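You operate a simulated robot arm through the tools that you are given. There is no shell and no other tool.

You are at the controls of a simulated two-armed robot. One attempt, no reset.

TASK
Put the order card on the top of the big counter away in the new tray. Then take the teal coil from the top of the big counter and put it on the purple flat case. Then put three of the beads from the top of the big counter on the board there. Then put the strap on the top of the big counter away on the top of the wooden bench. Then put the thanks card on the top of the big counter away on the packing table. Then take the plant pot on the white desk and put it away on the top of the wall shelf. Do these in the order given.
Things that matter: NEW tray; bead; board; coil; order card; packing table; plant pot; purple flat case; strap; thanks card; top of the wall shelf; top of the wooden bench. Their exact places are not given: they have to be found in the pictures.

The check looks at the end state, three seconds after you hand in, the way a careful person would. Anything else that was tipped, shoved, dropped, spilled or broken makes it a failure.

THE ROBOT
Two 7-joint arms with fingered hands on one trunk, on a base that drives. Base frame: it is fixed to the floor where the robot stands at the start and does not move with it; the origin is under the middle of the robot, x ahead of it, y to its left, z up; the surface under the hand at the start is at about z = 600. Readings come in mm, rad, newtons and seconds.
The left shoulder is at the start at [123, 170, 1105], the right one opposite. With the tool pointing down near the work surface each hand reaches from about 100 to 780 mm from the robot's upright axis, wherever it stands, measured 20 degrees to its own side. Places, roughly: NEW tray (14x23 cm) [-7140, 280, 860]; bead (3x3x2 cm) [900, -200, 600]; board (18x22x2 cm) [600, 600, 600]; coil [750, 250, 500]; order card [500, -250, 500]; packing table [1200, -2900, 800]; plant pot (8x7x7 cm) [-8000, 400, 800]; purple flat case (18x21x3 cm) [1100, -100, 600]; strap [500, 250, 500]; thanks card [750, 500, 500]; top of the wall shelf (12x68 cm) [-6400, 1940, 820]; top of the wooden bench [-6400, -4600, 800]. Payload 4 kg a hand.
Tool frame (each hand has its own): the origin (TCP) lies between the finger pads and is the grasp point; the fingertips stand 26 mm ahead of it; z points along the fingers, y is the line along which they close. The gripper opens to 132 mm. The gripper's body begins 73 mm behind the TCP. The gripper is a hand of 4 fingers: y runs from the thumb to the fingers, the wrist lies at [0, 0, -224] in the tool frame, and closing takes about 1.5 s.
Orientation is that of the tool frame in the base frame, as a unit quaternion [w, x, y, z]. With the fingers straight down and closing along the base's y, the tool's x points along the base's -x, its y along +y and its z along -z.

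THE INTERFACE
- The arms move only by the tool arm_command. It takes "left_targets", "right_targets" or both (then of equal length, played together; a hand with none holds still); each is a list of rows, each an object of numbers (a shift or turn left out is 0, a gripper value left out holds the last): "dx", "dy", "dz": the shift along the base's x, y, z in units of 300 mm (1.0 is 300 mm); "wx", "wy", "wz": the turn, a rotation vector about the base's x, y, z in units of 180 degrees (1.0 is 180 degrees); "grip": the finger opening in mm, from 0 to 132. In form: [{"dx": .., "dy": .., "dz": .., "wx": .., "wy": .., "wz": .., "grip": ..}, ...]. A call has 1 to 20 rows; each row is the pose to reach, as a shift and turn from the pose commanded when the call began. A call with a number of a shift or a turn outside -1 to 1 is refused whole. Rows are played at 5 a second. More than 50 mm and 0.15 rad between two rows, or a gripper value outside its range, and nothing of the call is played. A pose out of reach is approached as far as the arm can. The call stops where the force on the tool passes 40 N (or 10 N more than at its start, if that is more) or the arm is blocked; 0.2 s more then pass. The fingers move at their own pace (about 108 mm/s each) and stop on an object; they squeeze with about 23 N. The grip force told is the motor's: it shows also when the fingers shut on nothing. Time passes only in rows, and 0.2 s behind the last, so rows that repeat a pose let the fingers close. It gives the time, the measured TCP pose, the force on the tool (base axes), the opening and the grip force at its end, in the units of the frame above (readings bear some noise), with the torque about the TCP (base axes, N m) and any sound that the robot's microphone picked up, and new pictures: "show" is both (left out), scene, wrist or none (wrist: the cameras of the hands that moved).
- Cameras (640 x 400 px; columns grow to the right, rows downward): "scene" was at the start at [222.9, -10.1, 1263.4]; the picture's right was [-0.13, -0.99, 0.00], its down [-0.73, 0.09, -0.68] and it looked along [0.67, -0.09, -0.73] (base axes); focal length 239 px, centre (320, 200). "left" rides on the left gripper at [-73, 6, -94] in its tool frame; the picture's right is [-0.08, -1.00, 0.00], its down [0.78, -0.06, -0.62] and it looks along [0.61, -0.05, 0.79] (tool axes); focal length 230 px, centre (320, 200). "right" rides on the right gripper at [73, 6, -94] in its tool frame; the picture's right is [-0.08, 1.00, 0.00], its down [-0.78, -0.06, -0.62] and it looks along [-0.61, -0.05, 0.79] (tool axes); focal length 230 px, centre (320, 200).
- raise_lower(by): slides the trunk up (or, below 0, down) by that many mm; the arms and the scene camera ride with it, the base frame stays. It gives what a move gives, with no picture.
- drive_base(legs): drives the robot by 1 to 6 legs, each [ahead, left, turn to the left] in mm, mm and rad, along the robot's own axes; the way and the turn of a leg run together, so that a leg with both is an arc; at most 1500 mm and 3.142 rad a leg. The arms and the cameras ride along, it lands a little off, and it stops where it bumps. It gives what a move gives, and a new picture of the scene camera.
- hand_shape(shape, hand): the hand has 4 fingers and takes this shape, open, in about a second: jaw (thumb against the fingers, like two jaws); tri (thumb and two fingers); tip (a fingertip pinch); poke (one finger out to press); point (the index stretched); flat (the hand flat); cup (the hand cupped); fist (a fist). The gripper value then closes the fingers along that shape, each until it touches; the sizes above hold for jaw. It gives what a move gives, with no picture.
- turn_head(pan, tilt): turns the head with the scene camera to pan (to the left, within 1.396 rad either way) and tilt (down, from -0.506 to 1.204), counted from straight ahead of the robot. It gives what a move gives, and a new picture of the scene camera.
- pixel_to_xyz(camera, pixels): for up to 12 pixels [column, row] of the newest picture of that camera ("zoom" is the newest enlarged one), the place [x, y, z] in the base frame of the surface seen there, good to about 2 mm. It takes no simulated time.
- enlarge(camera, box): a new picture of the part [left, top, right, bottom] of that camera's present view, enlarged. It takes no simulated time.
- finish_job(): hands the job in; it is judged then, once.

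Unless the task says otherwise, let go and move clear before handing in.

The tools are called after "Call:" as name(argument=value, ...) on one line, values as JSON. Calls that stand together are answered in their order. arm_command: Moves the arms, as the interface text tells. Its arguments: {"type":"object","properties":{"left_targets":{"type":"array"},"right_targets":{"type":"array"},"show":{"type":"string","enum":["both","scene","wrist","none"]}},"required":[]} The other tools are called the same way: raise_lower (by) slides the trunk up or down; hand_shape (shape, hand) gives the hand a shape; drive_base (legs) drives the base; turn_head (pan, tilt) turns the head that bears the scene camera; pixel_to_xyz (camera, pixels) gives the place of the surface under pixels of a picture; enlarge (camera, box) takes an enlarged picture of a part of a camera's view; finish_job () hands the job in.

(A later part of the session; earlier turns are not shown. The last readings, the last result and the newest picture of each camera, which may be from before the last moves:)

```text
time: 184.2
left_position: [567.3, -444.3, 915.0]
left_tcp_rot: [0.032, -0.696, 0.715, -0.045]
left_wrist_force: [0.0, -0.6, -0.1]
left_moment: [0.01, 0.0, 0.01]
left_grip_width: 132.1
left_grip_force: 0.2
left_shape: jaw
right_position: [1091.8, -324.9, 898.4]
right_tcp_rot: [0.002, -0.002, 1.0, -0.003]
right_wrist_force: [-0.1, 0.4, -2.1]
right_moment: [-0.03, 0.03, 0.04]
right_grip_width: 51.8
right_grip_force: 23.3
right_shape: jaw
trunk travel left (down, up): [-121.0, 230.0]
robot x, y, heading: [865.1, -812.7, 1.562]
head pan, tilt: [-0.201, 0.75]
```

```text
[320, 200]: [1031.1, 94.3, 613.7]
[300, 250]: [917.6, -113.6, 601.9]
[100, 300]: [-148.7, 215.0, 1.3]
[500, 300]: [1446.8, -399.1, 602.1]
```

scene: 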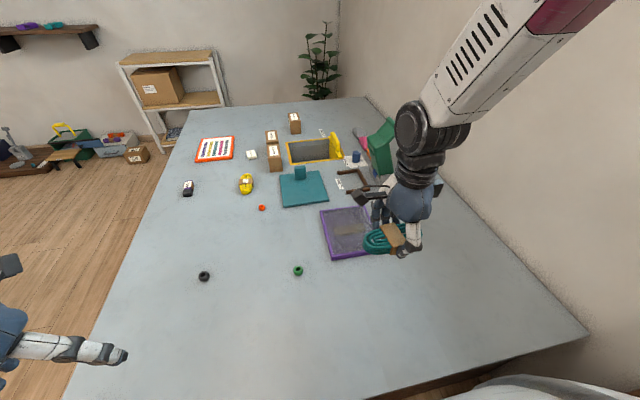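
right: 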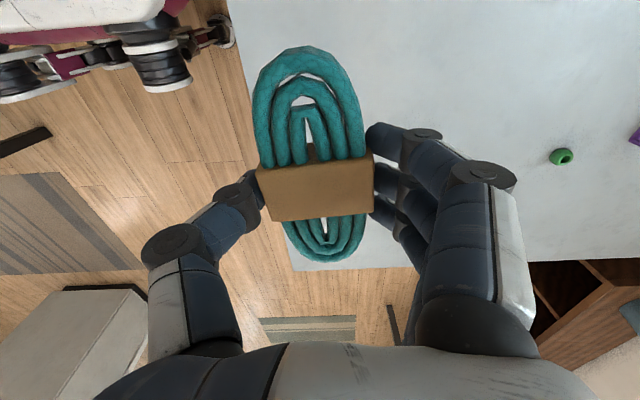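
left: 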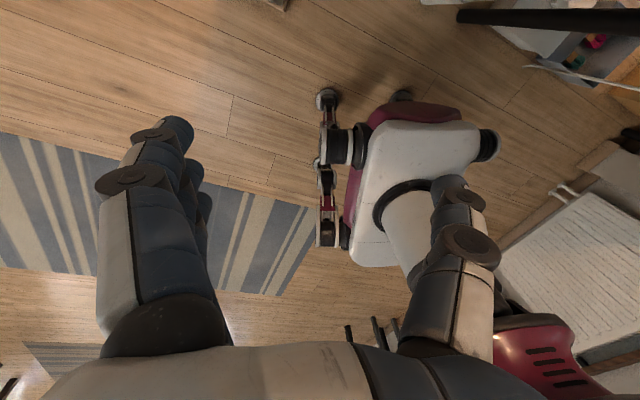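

The purple case is visible at about (345,235), partly behind the coil. I'll measure its corners.

Call:
enlarge(camera="scene", box=[290, 180, 430, 270])

Call:
pixel_to_xyz(camera="scene", pixels=[[322, 210], [334, 257], [350, 208], [360, 253], [345, 230], [330, 230], [355, 215]])

```text
4.44 times, centred on (360, 225) of scene
```

zoom: 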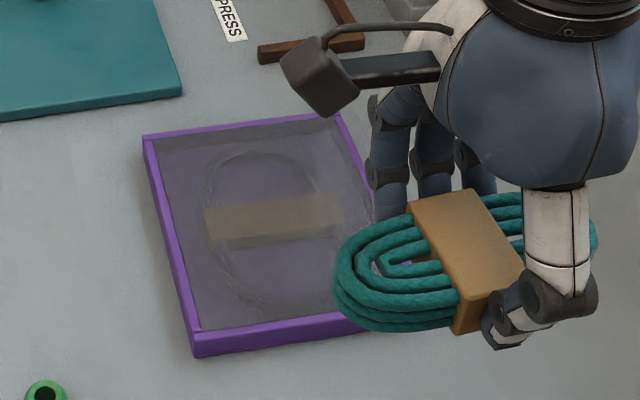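

```text
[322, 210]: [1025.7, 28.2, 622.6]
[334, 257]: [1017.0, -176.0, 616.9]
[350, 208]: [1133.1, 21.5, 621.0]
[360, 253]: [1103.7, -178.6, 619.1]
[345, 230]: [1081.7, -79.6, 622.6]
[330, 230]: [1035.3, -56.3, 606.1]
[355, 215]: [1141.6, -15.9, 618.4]
```

The case seems to have a translucent lid with a coil outline beneath; depth reads 606–623 there, so the lid's true height is uncertain. I'll look closer and sample more points along the rim and lid.

Call:
enlarge(camera="scene", box=[312, 198, 376, 264])

Call:
pixel_to_xyz(camera="scene", pixels=[[326, 216], [328, 235], [340, 215], [338, 245], [350, 225], [340, 256], [323, 215], [331, 245], [345, 208], [360, 213], [350, 252], [345, 250]])

```text
6.06 times, centred on (344, 231) of scene
```

zoom: 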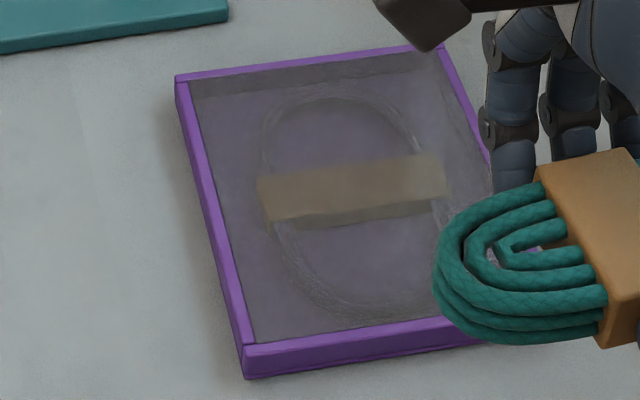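

```text
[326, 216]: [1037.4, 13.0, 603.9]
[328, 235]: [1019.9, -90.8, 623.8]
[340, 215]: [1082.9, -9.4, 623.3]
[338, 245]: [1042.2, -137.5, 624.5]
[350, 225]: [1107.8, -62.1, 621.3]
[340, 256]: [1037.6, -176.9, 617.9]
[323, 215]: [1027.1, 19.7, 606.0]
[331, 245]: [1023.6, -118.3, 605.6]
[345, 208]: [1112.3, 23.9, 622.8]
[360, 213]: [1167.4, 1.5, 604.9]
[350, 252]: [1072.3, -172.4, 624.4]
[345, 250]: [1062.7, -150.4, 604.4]
```

The case's rim is at z≈624 with a translucent lid over a stored coil, spanning x 1012–1190, y −178…28. I'll set the teal coil on its middle, first moving over (1100,-93) at z≈720.

Call:
arm_command(right_targets=[{"dx": 0.004, "dy": 0.1, "dz": -0.05}, {"dx": 0.008, "dy": 0.21, "dz": -0.12}, {"dx": 0.012, "dy": 0.32, "dz": -0.2}, {"dx": 0.016, "dy": 0.43, "dz": -0.29}, {"dx": 0.02, "dy": 0.54, "dz": -0.38}, {"dx": 0.024, "dy": 0.65, "dz": -0.48}, {"dx": 0.027, "dy": 0.773, "dz": -0.56}, {"dx": 0.027, "dy": 0.773, "dz": -0.593}, {"dx": 0.027, "dy": 0.773, "dz": -0.593}])

```text
time: 186.2
left_position: [566.5, -443.7, 914.6]
left_tcp_rot: [0.031, -0.696, 0.716, -0.045]
left_wrist_force: [0.0, 0.5, 0.1]
left_moment: [-0.01, -0.02, -0.01]
left_grip_width: 131.8
left_grip_force: 0.1
left_shape: jaw
right_position: [1100.8, -93.2, 719.8]
right_tcp_rot: [0.001, -0.001, 1.0, -0.003]
right_wrist_force: [0.1, 0.9, -1.8]
right_moment: [0.0, -0.01, -0.01]
right_grip_width: 51.6
right_grip_force: 22.6
right_shape: jaw
trunk travel left (down, up): [-121.0, 230.0]
robot x, y, heading: [865.1, -811.4, 1.559]
head pan, tilt: [-0.201, 0.75]
```

scene: 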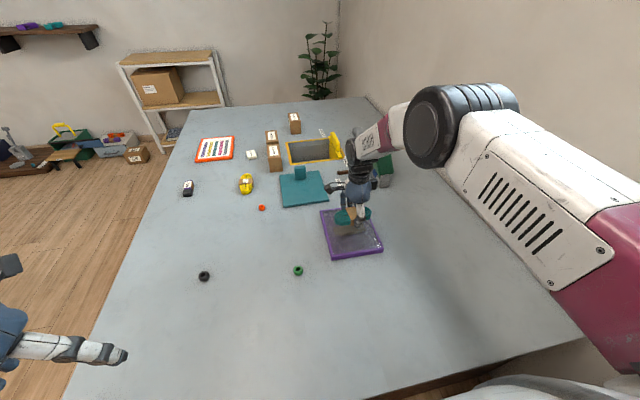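
right: 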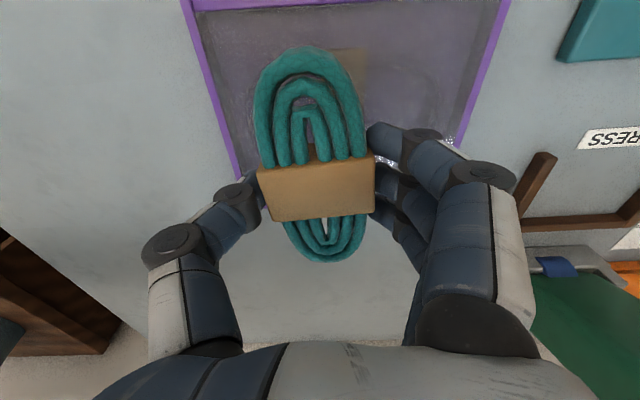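

The hand is over the case: the purple edges at cols 222 and 463 put the coil within it in y, as planned. I'll go down to z≈664 first, then by small steps until contact.

Call:
arm_command(right_targets=[{"dz": -0.08}, {"dz": -0.14}, {"dz": -0.18}, {"dz": -0.2}, {"dz": -0.2}], show="wrist")

```text
time: 187.4
left_position: [566.6, -444.8, 914.7]
left_tcp_rot: [0.032, -0.696, 0.716, -0.044]
left_wrist_force: [0.1, -0.5, 0.6]
left_moment: [-0.02, 0.04, 0.02]
left_grip_width: 131.9
left_grip_force: 0.0
left_shape: jaw
right_position: [1099.6, -93.1, 659.7]
right_tcp_rot: [0.0, -0.001, 1.0, -0.003]
right_wrist_force: [0.1, -0.1, -1.2]
right_moment: [0.0, 0.0, 0.0]
right_grip_width: 51.9
right_grip_force: 22.9
right_shape: jaw
trunk travel left (down, up): [-121.0, 230.0]
robot x, y, heading: [866.0, -812.4, 1.559]
head pan, tilt: [-0.201, 0.75]
```

right: 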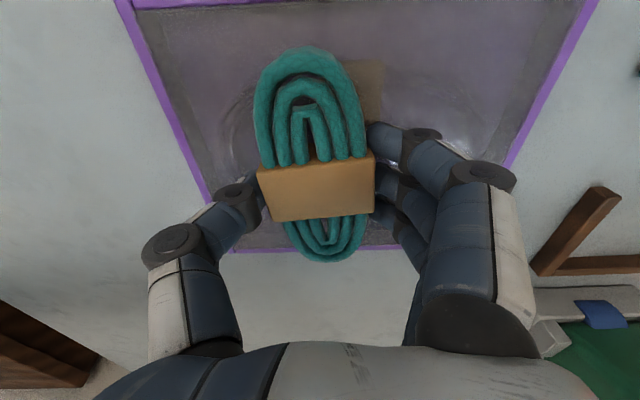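

The coil spans about x 1035–1160, within the case. I'll lower in 2 mm steps until it touches.

Call:
arm_command(right_targets=[{"dz": -0.007}, {"dz": -0.013}, {"dz": -0.013}], show="none")

```text
time: 188.2
left_position: [568.0, -444.4, 914.6]
left_tcp_rot: [0.032, -0.696, 0.716, -0.044]
left_wrist_force: [-0.6, -0.9, -0.4]
left_moment: [0.05, -0.02, -0.03]
left_grip_width: 131.5
left_grip_force: 0.1
left_shape: jaw
right_position: [1099.6, -93.2, 657.5]
right_tcp_rot: [0.001, -0.001, 1.0, -0.002]
right_wrist_force: [-0.3, 0.4, -1.1]
right_moment: [-0.01, 0.0, 0.02]
right_grip_width: 51.7
right_grip_force: 22.8
right_shape: jaw
trunk travel left (down, up): [-121.0, 230.0]
robot x, y, heading: [868.0, -817.0, 1.561]
head pan, tilt: [-0.201, 0.75]
```

Call:
arm_command(right_targets=[{"dz": -0.006}, {"dz": -0.012}, {"dz": -0.012}], show="none")

```text
time: 189.0
left_position: [566.8, -444.8, 914.9]
left_tcp_rot: [0.032, -0.696, 0.716, -0.044]
left_wrist_force: [0.5, 0.2, -0.3]
left_moment: [-0.01, 0.02, 0.01]
left_grip_width: 132.3
left_grip_force: 0.0
left_shape: jaw
right_position: [1099.4, -92.6, 653.7]
right_tcp_rot: [0.001, -0.001, 1.0, -0.002]
right_wrist_force: [-0.1, 0.3, -0.3]
right_moment: [0.02, 0.0, 0.01]
right_grip_width: 51.5
right_grip_force: 22.6
right_shape: jaw
trunk travel left (down, up): [-121.0, 230.0]
robot x, y, heading: [861.2, -814.0, 1.559]
head pan, tilt: [-0.201, 0.75]
```

The weight reading dropped from about −2 N to −0.3 N at z=653.7, so the coil is just touching the lid. I'll open slightly and rise.

Call:
arm_command(right_targets=[{"dz": -0.002, "grip": 60}, {"dz": -0.002, "grip": 72}, {"dz": -0.002, "grip": 76}, {"dz": -0.002, "grip": 76}, {"dz": 0.03, "grip": 76}, {"dz": 0.12, "grip": 76}, {"dz": 0.25, "grip": 76}, {"dz": 0.38, "grip": 76}, {"dz": 0.5, "grip": 76}, {"dz": 0.5, "grip": 76}])

```text
time: 191.2
left_position: [567.1, -443.6, 915.0]
left_tcp_rot: [0.032, -0.696, 0.716, -0.046]
left_wrist_force: [0.5, -0.5, 0.9]
left_moment: [0.01, -0.03, 0.0]
left_grip_width: 132.0
left_grip_force: 0.0
left_shape: jaw
right_position: [1100.5, -93.0, 802.3]
right_tcp_rot: [0.001, -0.001, 1.0, -0.002]
right_wrist_force: [0.1, 0.4, -0.5]
right_moment: [-0.02, 0.01, -0.03]
right_grip_width: 75.4
right_grip_force: 0.1
right_shape: jaw
trunk travel left (down, up): [-121.0, 230.0]
robot x, y, heading: [861.8, -812.7, 1.561]
head pan, tilt: [-0.201, 0.75]
```

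scene: 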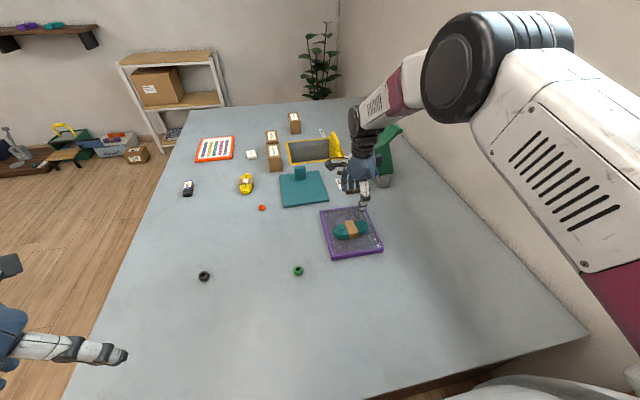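
right: 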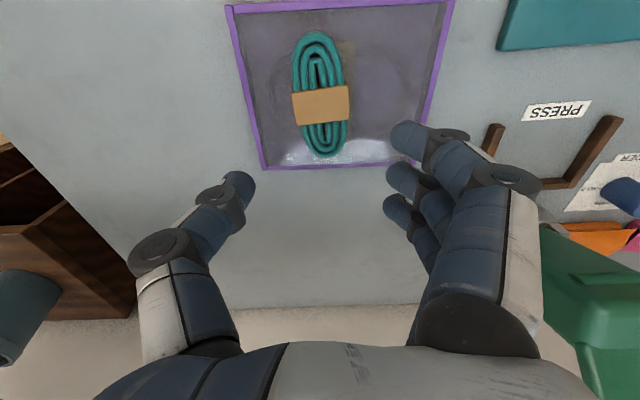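

The coil now rests on the purple case and is released. Next come the beads: green at about (298,271) and black at (204,276) can be reached from here, so I'll turn the head for a better look.

Call:
turn_head(pan=0.1, tilt=0.85)

```text
time: 192.0
left_position: [566.6, -445.7, 914.7]
left_tcp_rot: [0.031, -0.696, 0.716, -0.044]
left_wrist_force: [0.1, -0.2, 0.1]
left_moment: [0.03, 0.02, -0.01]
left_grip_width: 131.8
left_grip_force: 0.0
left_shape: jaw
right_position: [1099.0, -92.4, 802.9]
right_tcp_rot: [0.001, 0.0, 1.0, -0.002]
right_wrist_force: [0.3, 0.1, 0.4]
right_moment: [-0.03, -0.02, 0.01]
right_grip_width: 75.2
right_grip_force: 0.0
right_shape: jaw
trunk travel left (down, up): [-121.0, 230.0]
robot x, y, heading: [866.4, -809.4, 1.559]
head pan, tilt: [0.099, 0.85]
```

scene: 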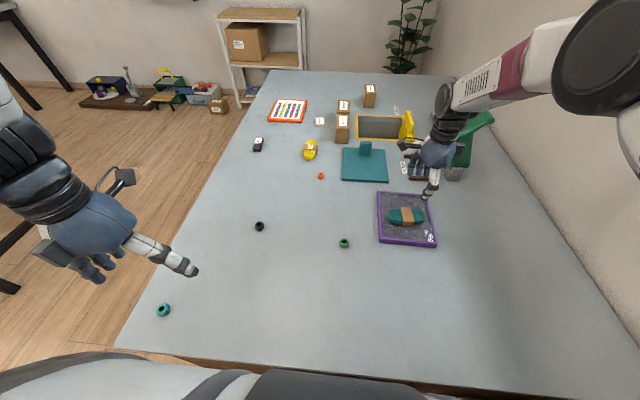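

Call:
enlarge(camera="scene", box=[324, 231, 364, 256])

Call:
enlarge(camera="scene", box=[240, 213, 280, 238])

Call:
enlarge(camera="scene", box=[140, 295, 188, 325])

Call:
pixel_to_xyz(camera="scene", pixels=[[344, 241], [344, 246], [340, 243], [348, 243], [260, 224], [260, 229], [256, 226], [264, 226], [163, 306], [163, 313], [158, 310], [168, 310]])

```text
16.00 times, centred on (344, 244) of scene
```

zoom: 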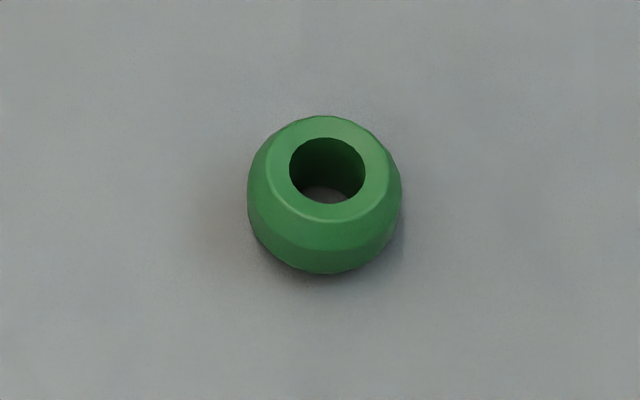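

```text
16.00 times, centred on (260, 226) of scene
```

zoom: 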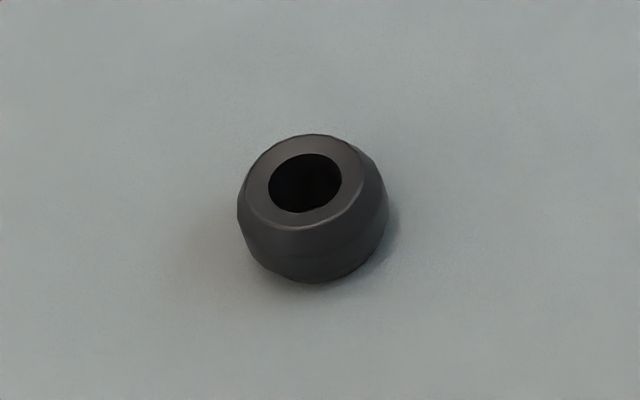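

```text
13.33 times, centred on (164, 310) of scene
```

zoom: 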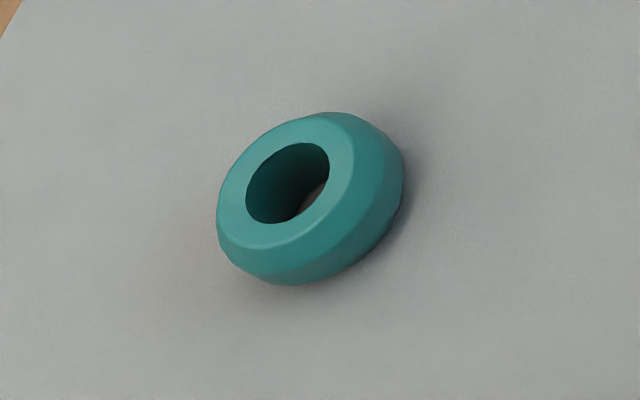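

```text
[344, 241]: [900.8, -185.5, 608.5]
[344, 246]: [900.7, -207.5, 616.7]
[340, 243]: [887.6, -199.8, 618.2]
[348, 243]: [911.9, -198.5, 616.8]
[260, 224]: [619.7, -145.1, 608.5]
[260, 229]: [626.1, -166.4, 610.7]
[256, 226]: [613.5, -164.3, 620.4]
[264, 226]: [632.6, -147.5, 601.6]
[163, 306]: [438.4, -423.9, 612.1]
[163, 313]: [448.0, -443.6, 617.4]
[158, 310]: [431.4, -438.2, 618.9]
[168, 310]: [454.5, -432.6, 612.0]
```

The beads lie hole-up, about 28 mm wide with tops at z≈618: green at (900,-196), black at about (621,-157), teal at (443,-435). I'll bring the right hand over the green bead and the left hand over the black one.

Call:
arm_command(right_targets=[{"dx": -0.056, "dy": -0.029, "dz": -0.023, "wz": 0.042, "grip": 75}, {"dx": -0.111, "dy": -0.057, "dz": -0.046, "wz": 0.083}, {"dx": -0.167, "dy": -0.086, "dz": -0.068, "wz": 0.125}, {"dx": -0.222, "dy": -0.114, "dz": -0.091, "wz": 0.167}, {"dx": -0.278, "dy": -0.143, "dz": -0.114, "wz": 0.208}, {"dx": -0.333, "dy": -0.172, "dz": -0.137, "wz": 0.25}, {"dx": -0.389, "dy": -0.2, "dz": -0.16, "wz": 0.292}, {"dx": -0.445, "dy": -0.229, "dz": -0.182, "wz": 0.333}, {"dx": -0.5, "dy": -0.257, "dz": -0.205, "wz": 0.375}, {"dx": -0.556, "dy": -0.286, "dz": -0.228, "wz": 0.417}, {"dx": -0.611, "dy": -0.315, "dz": -0.25, "wz": 0.458}, {"dx": -0.667, "dy": -0.343, "dz": -0.273, "wz": 0.5}, {"dx": -0.667, "dy": -0.343, "dz": -0.273, "wz": 0.5}], left_targets=[{"dx": 0.015, "dy": 0.08, "dz": -0.054, "wx": 0.0006, "wy": 0.0028, "wz": 0.0008, "grip": 75}, {"dx": 0.03, "dy": 0.16, "dz": -0.108, "wx": 0.0011, "wy": 0.0057, "wz": 0.0015}, {"dx": 0.045, "dy": 0.24, "dz": -0.163, "wx": 0.0017, "wy": 0.0085, "wz": 0.0023}, {"dx": 0.06, "dy": 0.32, "dz": -0.217, "wx": 0.0023, "wy": 0.0113, "wz": 0.003}, {"dx": 0.075, "dy": 0.4, "dz": -0.271, "wx": 0.0028, "wy": 0.0142, "wz": 0.0038}, {"dx": 0.09, "dy": 0.48, "dz": -0.325, "wx": 0.0034, "wy": 0.017, "wz": 0.0045}, {"dx": 0.105, "dy": 0.56, "dz": -0.379, "wx": 0.004, "wy": 0.0198, "wz": 0.0053}, {"dx": 0.12, "dy": 0.64, "dz": -0.433, "wx": 0.0045, "wy": 0.0227, "wz": 0.006}, {"dx": 0.135, "dy": 0.72, "dz": -0.488, "wx": 0.0051, "wy": 0.0255, "wz": 0.0068}, {"dx": 0.15, "dy": 0.8, "dz": -0.542, "wx": 0.0057, "wy": 0.0283, "wz": 0.0075}, {"dx": 0.165, "dy": 0.88, "dz": -0.596, "wx": 0.0062, "wy": 0.0312, "wz": 0.0083}, {"dx": 0.18, "dy": 0.96, "dz": -0.65, "wx": 0.0068, "wy": 0.034, "wz": 0.009}, {"dx": 0.18, "dy": 0.96, "dz": -0.65, "wx": 0.0068, "wy": 0.034, "wz": 0.009}])

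```text
time: 194.8
left_position: [620.1, -157.1, 720.3]
left_tcp_rot: [-0.001, 0.708, -0.706, -0.002]
left_wrist_force: [0.0, -0.4, -0.4]
left_moment: [0.0, 0.03, -0.03]
left_grip_width: 75.5
left_grip_force: 0.0
left_shape: jaw
right_position: [899.3, -195.4, 720.8]
right_tcp_rot: [-0.002, 0.708, -0.706, 0.001]
right_wrist_force: [0.2, -1.0, -0.2]
right_moment: [-0.01, 0.02, 0.01]
right_grip_width: 75.4
right_grip_force: 0.1
right_shape: jaw
trunk travel left (down, up): [-121.0, 230.0]
robot x, y, heading: [867.0, -814.5, 1.562]
head pan, tilt: [0.099, 0.85]
```

scene: 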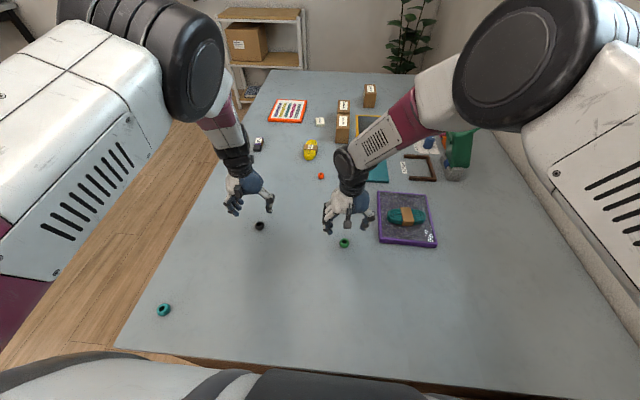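
right: 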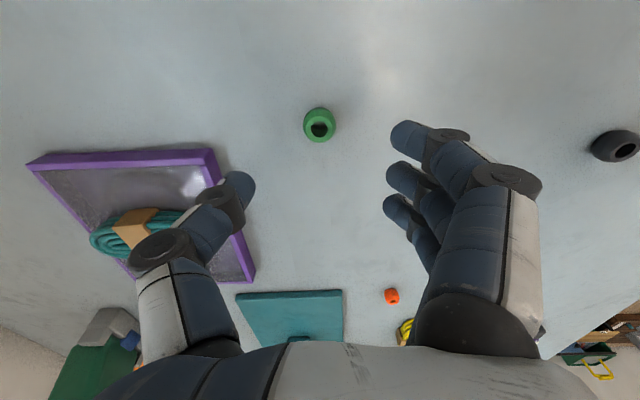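
left: 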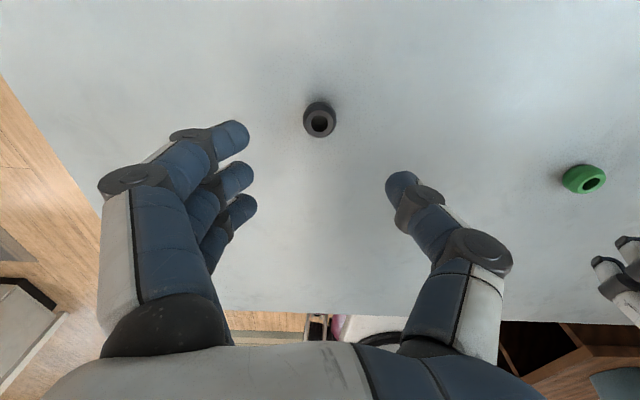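

Both beads sit under the hands' axes: green at (319,124) and black at (320,120). I'll lower both hands to z≈629 and close.

Call:
arm_command(right_targets=[{"dz": -0.12}, {"dz": -0.22}, {"dz": -0.28}, {"dz": -0.305}, {"dz": -0.305, "grip": 40}, {"dz": -0.305, "grip": 10}, {"dz": -0.305, "grip": 10}, {"dz": -0.305, "grip": 10}, {"dz": -0.305, "grip": 10}], left_targets=[{"dz": -0.12}, {"dz": -0.22}, {"dz": -0.28}, {"dz": -0.305}, {"dz": -0.305, "grip": 40}, {"dz": -0.305, "grip": 10}, {"dz": -0.305, "grip": 10}, {"dz": -0.305, "grip": 10}, {"dz": -0.305, "grip": 10}])

```text
time: 196.8
left_position: [620.9, -157.4, 629.4]
left_tcp_rot: [0.001, -0.707, 0.707, 0.002]
left_wrist_force: [1.0, 0.7, 3.7]
left_moment: [0.02, 0.06, -0.01]
left_grip_width: 8.7
left_grip_force: 22.8
left_shape: jaw
right_position: [899.3, -195.0, 630.1]
right_tcp_rot: [-0.003, 0.708, -0.707, 0.001]
right_wrist_force: [2.1, -0.3, 4.1]
right_moment: [0.0, 0.0, -0.02]
right_grip_width: 7.7
right_grip_force: 22.9
right_shape: jaw
trunk travel left (down, up): [-121.0, 230.0]
robot x, y, heading: [863.8, -813.9, 1.558]
head pan, tilt: [0.099, 0.85]
```

scene: 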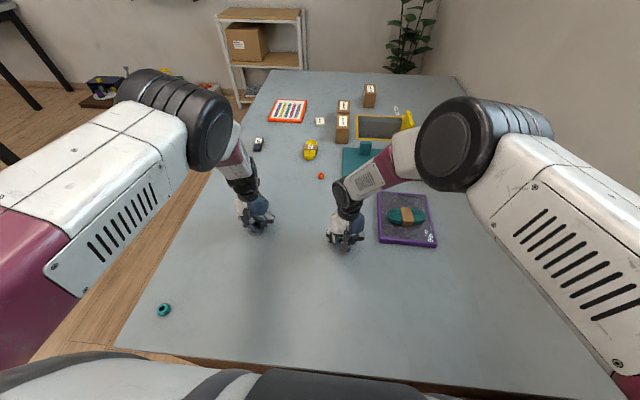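
right: 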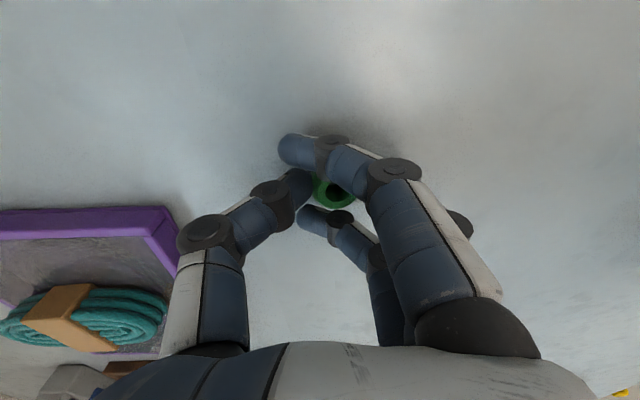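
left: 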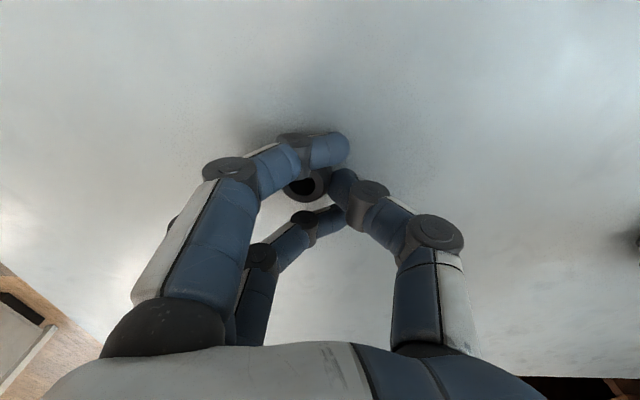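

The outer fingers closed past each bead, which seems held between thumb and middle finger at (335,190) and (305,185). I'll lift gently and check whether they come along.

Call:
arm_command(right_targets=[{"dz": 0.03}, {"dz": 0.08}, {"dz": 0.16}, {"dz": 0.25}, {"dz": 0.25}], left_targets=[{"dz": 0.03}, {"dz": 0.08}, {"dz": 0.16}, {"dz": 0.25}, {"dz": 0.25}])

```text
time: 198.0
left_position: [620.1, -155.9, 702.3]
left_tcp_rot: [-0.001, 0.707, -0.707, 0.0]
left_wrist_force: [0.5, -0.1, 0.2]
left_moment: [0.0, 0.01, 0.0]
left_grip_width: 8.1
left_grip_force: 22.9
left_shape: jaw
right_position: [900.0, -195.6, 705.0]
right_tcp_rot: [-0.002, 0.708, -0.706, 0.002]
right_wrist_force: [0.2, -0.4, -0.1]
right_moment: [0.01, 0.01, 0.01]
right_grip_width: 7.2
right_grip_force: 23.5
right_shape: jaw
trunk travel left (down, up): [-121.0, 230.0]
robot x, y, heading: [864.8, -815.5, 1.563]
head pan, tilt: [0.099, 0.85]
```

scene: 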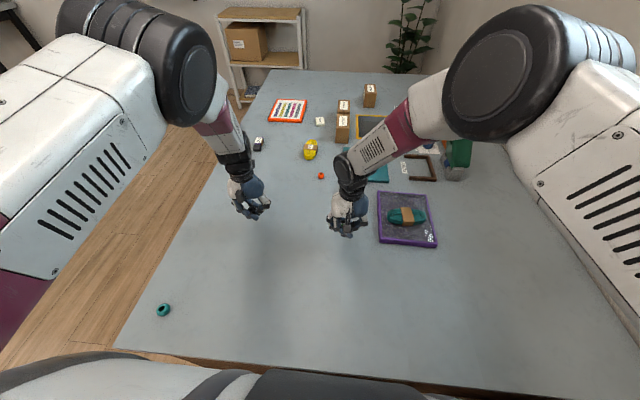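
right: 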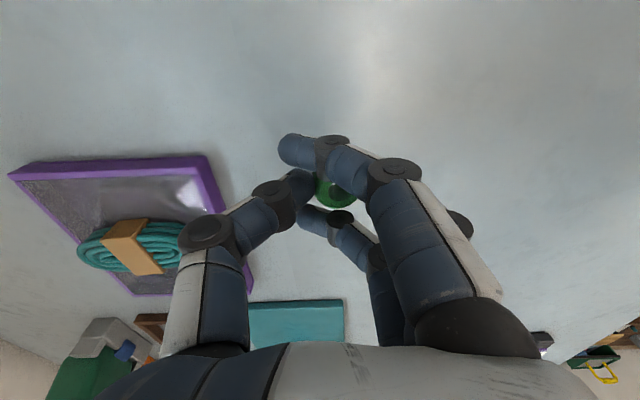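
left: 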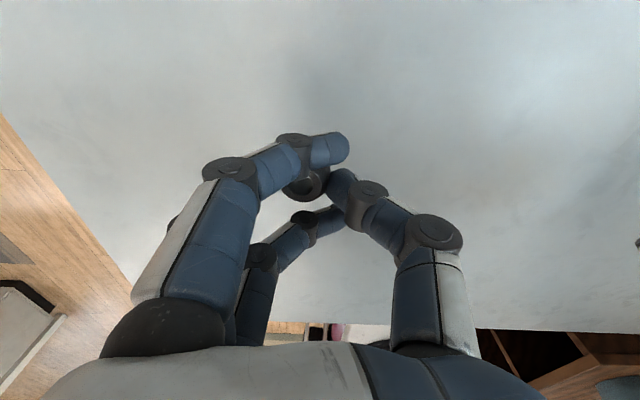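

Both beads came up: green in the right hand, black in the left, and the counter shows neither. I'll lift higher, draw the hands in and drive around to the front.

Call:
arm_command(right_targets=[{"dz": 0.14}, {"dz": 0.28}, {"dy": -0.05, "dz": 0.42}, {"dy": -0.15, "dz": 0.52}, {"dy": -0.28, "dz": 0.58}, {"dy": -0.42, "dz": 0.6}, {"dy": -0.5, "dz": 0.6}, {"dy": -0.5, "dz": 0.6}], left_targets=[{"dz": 0.14}, {"dz": 0.28}, {"dy": -0.05, "dz": 0.42}, {"dy": -0.15, "dz": 0.52}, {"dy": -0.28, "dz": 0.58}, {"dy": -0.42, "dz": 0.6}, {"dy": -0.5, "dz": 0.6}, {"dy": -0.5, "dz": 0.6}], show="wrist")

Call:
drive_base(legs=[[-345, 0, 0], [0, 1110, 0], [0, 0, -1.56]])

```text
time: 199.8
left_position: [620.1, -306.8, 883.3]
left_tcp_rot: [0.001, -0.707, 0.707, 0.002]
left_wrist_force: [-0.6, -0.8, -0.5]
left_moment: [0.03, 0.02, 0.02]
left_grip_width: 7.8
left_grip_force: 22.8
left_shape: jaw
right_position: [900.2, -345.4, 883.1]
right_tcp_rot: [-0.002, 0.708, -0.707, 0.001]
right_wrist_force: [0.9, 0.5, 0.3]
right_moment: [0.02, -0.02, -0.01]
right_grip_width: 7.1
right_grip_force: 23.2
right_shape: jaw
trunk travel left (down, up): [-121.0, 230.0]
robot x, y, heading: [866.2, -810.9, 1.562]
head pan, tilt: [0.099, 0.85]
```

right: 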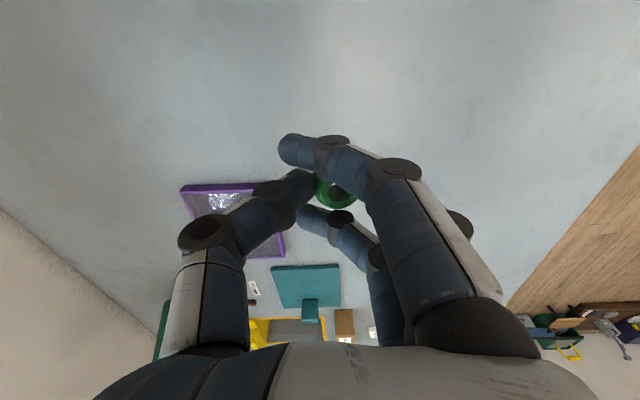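
left: 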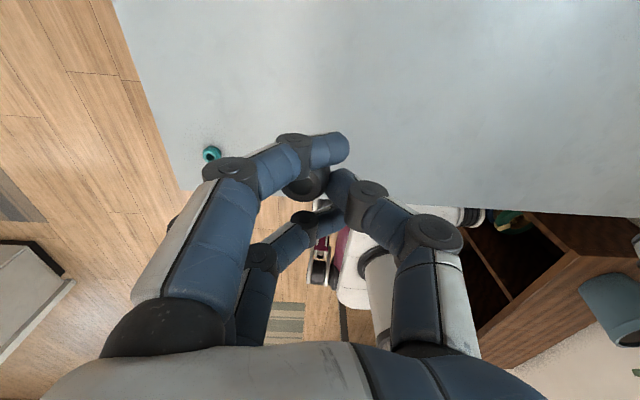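

```text
time: 215.4
left_position: [258.6, -903.9, 884.0]
left_tcp_rot: [0.001, -0.006, 1.0, 0.0]
left_wrist_force: [0.8, -0.1, 0.4]
left_moment: [-0.01, 0.01, -0.02]
left_grip_width: 7.7
left_grip_force: 23.0
left_shape: jaw
right_position: [223.6, -1183.4, 883.9]
right_tcp_rot: [0.001, -0.008, 1.0, -0.002]
right_wrist_force: [0.2, 0.2, 1.0]
right_moment: [-0.01, 0.01, 0.0]
right_grip_width: 7.3
right_grip_force: 22.9
right_shape: jaw
trunk travel left (down, up): [-121.0, 230.0]
robot x, y, heading: [-244.5, -1150.4, 0.001]
head pan, tilt: [0.099, 0.85]
```

scene: 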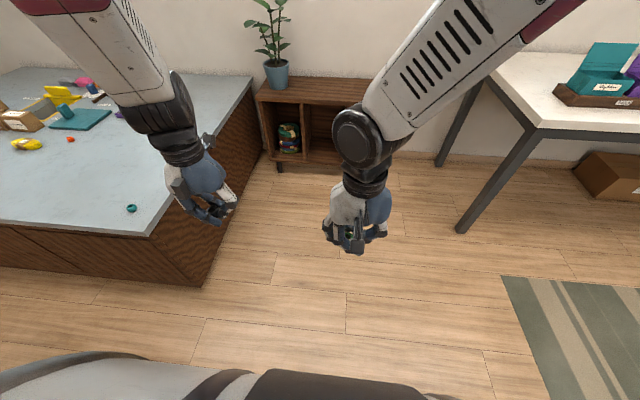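

Now at (-245,-1150), heading 0, beads still held. I'll slide left along the counter's front to y≈500 and move up to it.

Call:
drive_base(legs=[[0, 1400, 0], [0, 250, 0], [235, 0, 0]])

Call:
turn_head(pan=0.2, tilt=0.9)

```text
time: 231.8
left_position: [491.6, 758.5, 884.0]
left_tcp_rot: [0.001, -0.003, 1.0, 0.0]
left_wrist_force: [0.0, 0.5, -0.1]
left_moment: [0.0, -0.01, -0.01]
left_grip_width: 7.8
left_grip_force: 23.1
left_shape: jaw
right_position: [454.1, 478.6, 883.7]
right_tcp_rot: [0.001, -0.004, 1.0, -0.003]
right_wrist_force: [0.3, -0.4, -0.5]
right_moment: [-0.01, 0.01, 0.0]
right_grip_width: 6.7
right_grip_force: 22.9
right_shape: jaw
trunk travel left (down, up): [-121.0, 230.0]
robot x, y, heading: [-13.6, 509.5, 0.001]
head pan, tilt: [0.099, 0.85]
```

scene: 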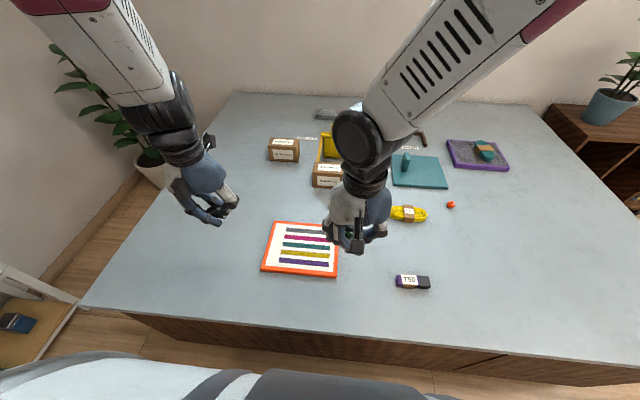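

```text
time: 232.4
left_position: [491.4, 757.9, 883.5]
left_tcp_rot: [0.002, -0.004, 1.0, 0.0]
left_wrist_force: [-0.2, -0.2, 0.1]
left_moment: [0.0, 0.0, -0.01]
left_grip_width: 7.9
left_grip_force: 23.0
left_shape: jaw
right_position: [454.0, 478.2, 883.6]
right_tcp_rot: [0.0, -0.004, 1.0, -0.003]
right_wrist_force: [-0.4, -0.4, 0.2]
right_moment: [0.01, 0.0, 0.0]
right_grip_width: 7.0
right_grip_force: 23.2
right_shape: jaw
trunk travel left (down, up): [-121.0, 230.0]
robot x, y, heading: [-11.2, 506.9, 0.002]
head pan, tilt: [0.201, 0.901]
```

scene: 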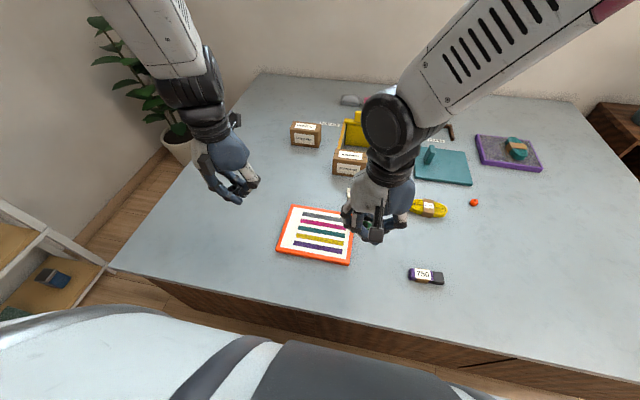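

Call:
enlarge(camera="scene", box=[264, 190, 376, 275])

Call:
pixel_to_xyz(camera="scene", pixels=[[292, 208], [279, 250], [349, 263], [315, 233], [300, 215], [300, 250], [335, 225], [335, 255], [325, 210], [320, 232]])

```text
4.71 times, centred on (320, 232) of scene
```

zoom: 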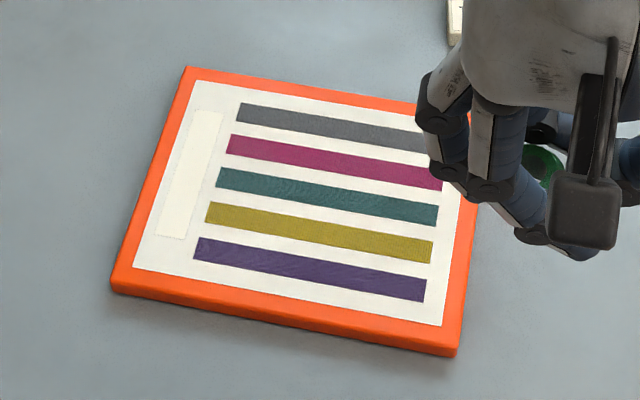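

```text
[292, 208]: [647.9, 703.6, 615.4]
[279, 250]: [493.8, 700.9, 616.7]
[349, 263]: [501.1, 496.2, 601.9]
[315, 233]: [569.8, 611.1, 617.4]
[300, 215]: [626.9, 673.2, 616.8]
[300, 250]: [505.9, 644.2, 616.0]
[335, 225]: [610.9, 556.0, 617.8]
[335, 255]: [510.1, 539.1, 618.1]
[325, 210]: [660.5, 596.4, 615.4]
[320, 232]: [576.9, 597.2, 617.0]
```

The board's top is at z≈617, spanning x 487–667, y 495–710. I'll put green at (620,545), black at (620,660) and the third bead later at (530,600). First I shift the base left 95 mm so both spots are in easy reach.

Call:
drive_base(legs=[[0, 95, 0]])

```text
time: 233.9
left_position: [491.9, 853.6, 883.1]
left_tcp_rot: [0.001, -0.003, 1.0, 0.0]
left_wrist_force: [0.6, 0.9, 0.4]
left_moment: [0.02, 0.03, 0.01]
left_grip_width: 8.0
left_grip_force: 22.7
left_shape: jaw
right_position: [453.8, 574.2, 883.7]
right_tcp_rot: [0.001, -0.005, 1.0, -0.002]
right_wrist_force: [-0.7, 0.4, 0.3]
right_moment: [0.02, 0.01, -0.01]
right_grip_width: 7.1
right_grip_force: 23.1
right_shape: jaw
trunk travel left (down, up): [-121.0, 230.0]
robot x, y, heading: [-13.3, 602.6, -0.002]
head pan, tilt: [0.201, 0.901]
```

scene: 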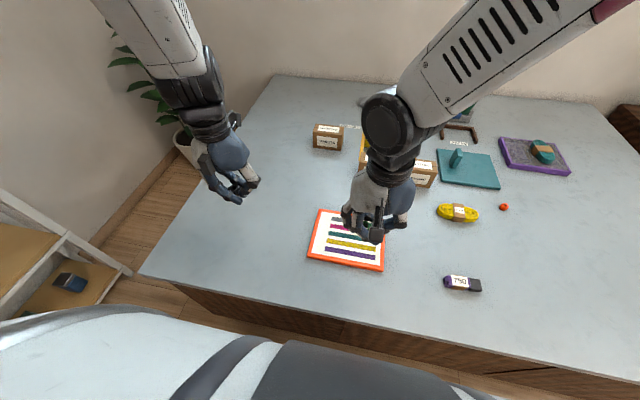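

The robot is at y≈603. I'll bring the right hand with the green bead over (620,545), staying about 45 mm above the board.

Call:
arm_command(right_targets=[{"dx": 0.1, "dy": -0.017, "dz": -0.08}, {"dx": 0.2, "dy": -0.034, "dz": -0.18}, {"dx": 0.3, "dy": -0.051, "dz": -0.28}, {"dx": 0.4, "dy": -0.068, "dz": -0.38}, {"dx": 0.5, "dy": -0.085, "dz": -0.48}, {"dx": 0.553, "dy": -0.097, "dz": -0.58}, {"dx": 0.553, "dy": -0.097, "dz": -0.66}, {"dx": 0.553, "dy": -0.097, "dz": -0.66}])

```text
time: 235.7
left_position: [491.3, 852.9, 883.9]
left_tcp_rot: [0.002, -0.003, 1.0, 0.0]
left_wrist_force: [0.3, -0.8, 0.1]
left_moment: [0.0, 0.01, 0.01]
left_grip_width: 8.0
left_grip_force: 22.9
left_shape: jaw
right_position: [621.1, 544.2, 686.8]
right_tcp_rot: [0.0, -0.004, 1.0, -0.002]
right_wrist_force: [0.8, 0.6, -0.5]
right_moment: [-0.02, -0.01, -0.03]
right_grip_width: 6.9
right_grip_force: 23.4
right_shape: jaw
trunk travel left (down, up): [-121.0, 230.0]
robot x, y, heading: [-15.4, 603.4, -0.002]
head pan, tilt: [0.201, 0.901]
```

scene: 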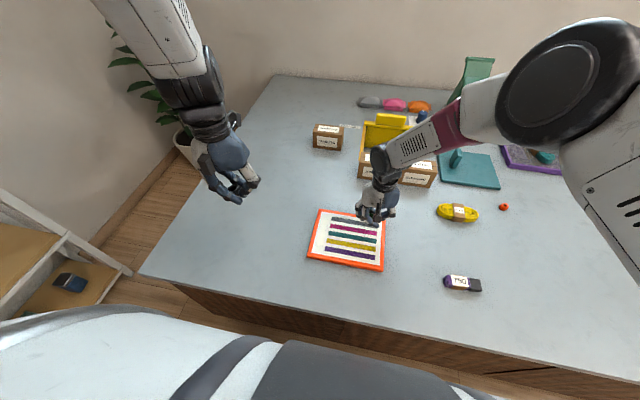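
right: 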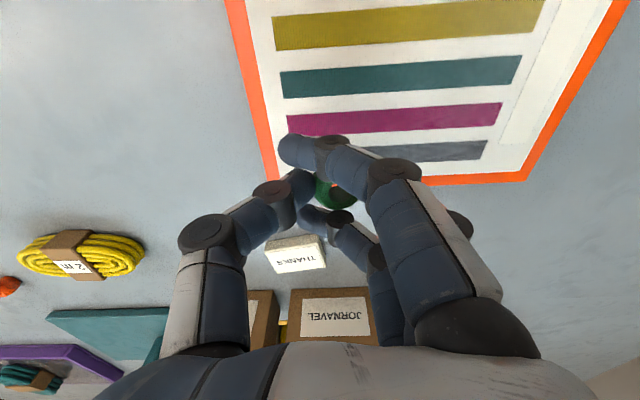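

The bead is above the grey stripe's corner, well inside the orange rim. I'll lower to z≈649, then probe for contact.

Call:
arm_command(right_targets=[{"dz": -0.07}, {"dz": -0.11}, {"dz": -0.125}, {"dz": -0.125}], show="wrist")

```text
time: 236.7
left_position: [490.8, 853.2, 884.5]
left_tcp_rot: [0.002, -0.002, 1.0, 0.0]
left_wrist_force: [-0.7, -0.3, 0.0]
left_moment: [-0.03, 0.01, 0.02]
left_grip_width: 7.7
left_grip_force: 23.2
left_shape: jaw
right_position: [621.5, 544.9, 648.2]
right_tcp_rot: [0.0, -0.004, 1.0, -0.003]
right_wrist_force: [-0.2, 0.3, -0.6]
right_moment: [0.02, 0.02, 0.0]
right_grip_width: 7.2
right_grip_force: 23.0
right_shape: jaw
trunk travel left (down, up): [-121.0, 230.0]
robot x, y, heading: [-14.3, 602.8, -0.002]
head pan, tilt: [0.201, 0.901]
```

right: 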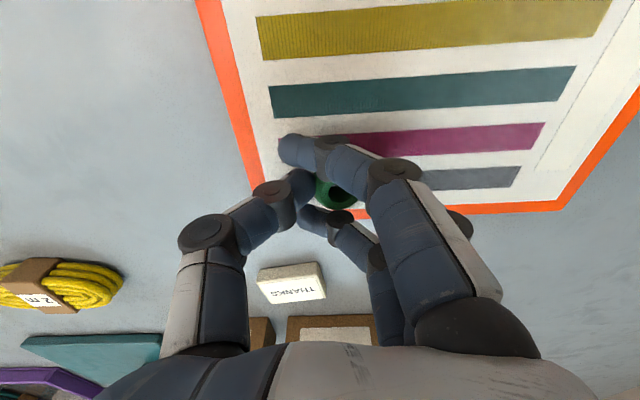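

The bead is just above the board. I'll lower another 1–2 mm, check force, then open.

Call:
arm_command(right_targets=[{"dz": -0.004}, {"dz": -0.006}, {"dz": -0.006}], show="none")

```text
time: 237.5
left_position: [492.5, 854.0, 883.4]
left_tcp_rot: [0.001, -0.002, 1.0, 0.0]
left_wrist_force: [0.3, -0.2, 0.1]
left_moment: [0.04, -0.02, 0.0]
left_grip_width: 7.9
left_grip_force: 22.4
left_shape: jaw
right_position: [620.6, 544.3, 647.5]
right_tcp_rot: [0.002, -0.004, 1.0, -0.002]
right_wrist_force: [0.1, -0.3, 4.4]
right_moment: [0.11, -0.02, 0.0]
right_grip_width: 7.2
right_grip_force: 22.9
right_shape: jaw
trunk travel left (down, up): [-121.0, 230.0]
robot x, y, heading: [-16.1, 603.9, 0.005]
head pan, tilt: [0.201, 0.901]
```

Contact: 4.4 N upward at z=647.5. I'll open the fingers and rise straight up.

Call:
arm_command(right_targets=[{"dz": -0.003, "grip": 25}, {"dz": -0.003, "grip": 45}, {"dz": -0.003, "grip": 62}, {"dz": -0.003, "grip": 62}, {"dz": 0.02, "grip": 62}, {"dz": 0.1, "grip": 62}, {"dz": 0.25, "grip": 62}, {"dz": 0.4, "grip": 62}, {"dz": 0.4, "grip": 62}])

```text
time: 239.5
left_position: [491.1, 853.7, 884.4]
left_tcp_rot: [0.001, -0.003, 1.0, 0.0]
left_wrist_force: [-0.2, -0.2, -0.2]
left_moment: [-0.01, 0.02, -0.01]
left_grip_width: 7.9
left_grip_force: 23.2
left_shape: jaw
right_position: [620.6, 544.6, 766.7]
right_tcp_rot: [0.0, -0.004, 1.0, -0.003]
right_wrist_force: [0.5, 0.1, -0.1]
right_moment: [0.02, 0.03, 0.01]
right_grip_width: 61.4
right_grip_force: 0.0
right_shape: jaw
trunk travel left (down, up): [-121.0, 230.0]
robot x, y, heading: [-11.7, 603.4, -0.007]
head pan, tilt: [0.201, 0.901]
```

scene: 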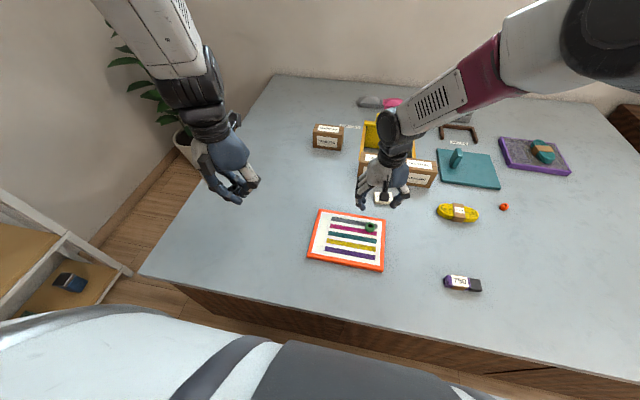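
right: 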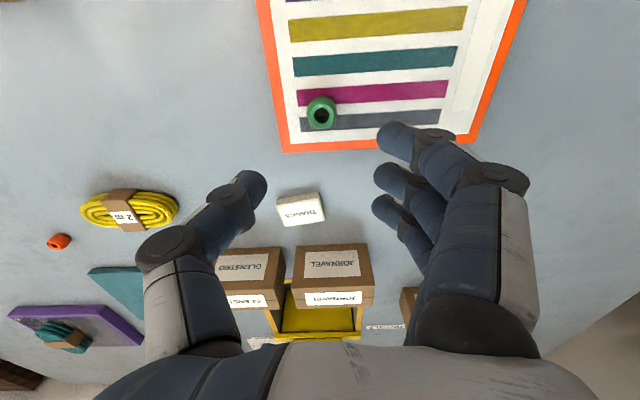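

The green bead stands on the board at (321,112) in the wrist view. I'll take the right hand away and bring the left hand with the black bead over (620,660).

Call:
arm_command(right_targets=[{"dx": -0.04, "dy": -0.06, "dz": 0.08}, {"dx": -0.1, "dy": -0.12, "dz": 0.18}, {"dx": -0.18, "dy": -0.2, "dz": 0.28}, {"dx": -0.28, "dy": -0.28, "dz": 0.36}, {"dx": -0.38, "dy": -0.36, "dz": 0.4}, {"dx": -0.48, "dy": -0.42, "dz": 0.4}, {"dx": -0.5, "dy": -0.42, "dz": 0.4}, {"dx": -0.5, "dy": -0.42, "dz": 0.4}, {"dx": -0.5, "dy": -0.42, "dz": 0.4}], left_targets=[{"dx": 0.0}, {"dx": 0.07, "dy": -0.1, "dz": -0.04}, {"dx": 0.14, "dy": -0.2, "dz": -0.1}, {"dx": 0.21, "dy": -0.31, "dz": -0.18}, {"dx": 0.28, "dy": -0.42, "dz": -0.28}, {"dx": 0.35, "dy": -0.53, "dz": -0.38}, {"dx": 0.43, "dy": -0.645, "dz": -0.48}, {"dx": 0.43, "dy": -0.645, "dz": -0.6}, {"dx": 0.43, "dy": -0.645, "dz": -0.66}])

```text
refused: row 7 steps farther than a row can; nothing moved
```

A row was slightly too long and nothing moved. I'll respace the left-hand rows.

Call:
arm_command(right_targets=[{"dx": -0.04, "dy": -0.06, "dz": 0.08}, {"dx": -0.1, "dy": -0.12, "dz": 0.18}, {"dx": -0.18, "dy": -0.2, "dz": 0.28}, {"dx": -0.28, "dy": -0.28, "dz": 0.36}, {"dx": -0.38, "dy": -0.36, "dz": 0.4}, {"dx": -0.48, "dy": -0.42, "dz": 0.4}, {"dx": -0.5, "dy": -0.42, "dz": 0.4}, {"dx": -0.5, "dy": -0.42, "dz": 0.4}, {"dx": -0.5, "dy": -0.42, "dz": 0.4}, {"dx": -0.5, "dy": -0.42, "dz": 0.4}], left_targets=[{"dx": 0.0}, {"dx": 0.07, "dy": -0.1, "dz": -0.04}, {"dx": 0.14, "dy": -0.2, "dz": -0.1}, {"dx": 0.21, "dy": -0.31, "dz": -0.17}, {"dx": 0.28, "dy": -0.42, "dz": -0.25}, {"dx": 0.35, "dy": -0.53, "dz": -0.34}, {"dx": 0.43, "dy": -0.645, "dz": -0.42}, {"dx": 0.43, "dy": -0.645, "dz": -0.54}, {"dx": 0.43, "dy": -0.645, "dz": -0.65}, {"dx": 0.43, "dy": -0.645, "dz": -0.65}])

```text
time: 241.9
left_position: [639.4, 695.8, 699.3]
left_tcp_rot: [0.006, -0.047, 0.999, -0.012]
left_wrist_force: [0.6, -0.1, -0.1]
left_moment: [-0.01, 0.0, -0.04]
left_grip_width: 7.9
left_grip_force: 22.6
left_shape: jaw
right_position: [469.7, 418.7, 886.8]
right_tcp_rot: [0.0, -0.005, 1.0, -0.002]
right_wrist_force: [-0.8, 0.2, -0.7]
right_moment: [0.02, 0.04, 0.03]
right_grip_width: 61.1
right_grip_force: 0.2
right_shape: jaw
trunk travel left (down, up): [-121.0, 230.0]
robot x, y, heading: [-14.6, 602.4, -0.004]
head pan, tilt: [0.201, 0.901]
stopped in row 10 (left hand): the arm was blocked; the commanded pose is now the measured one
```

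scene: 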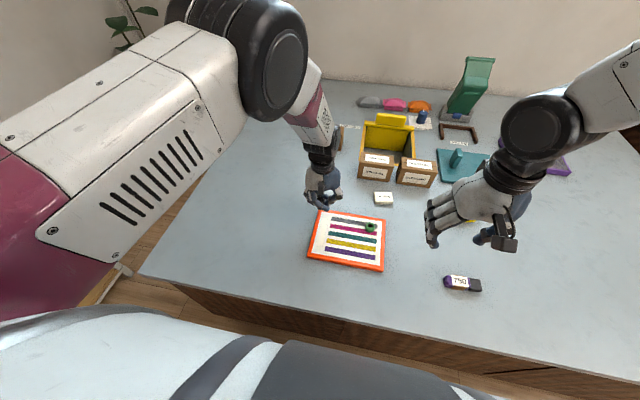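
right: 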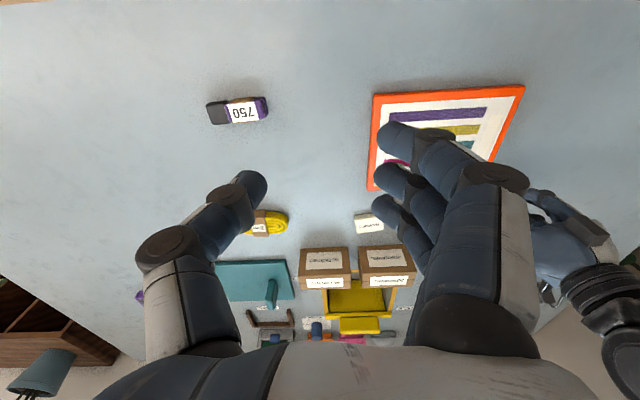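
left: 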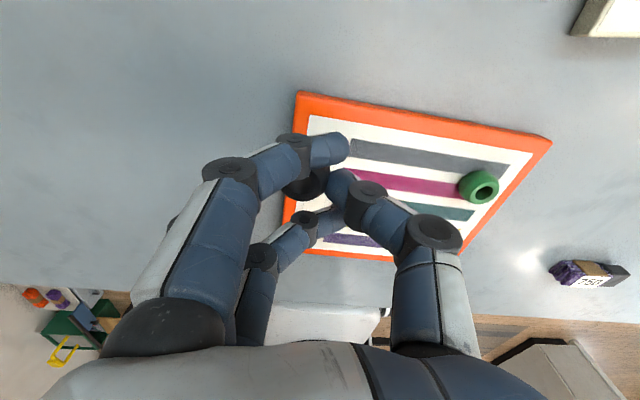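

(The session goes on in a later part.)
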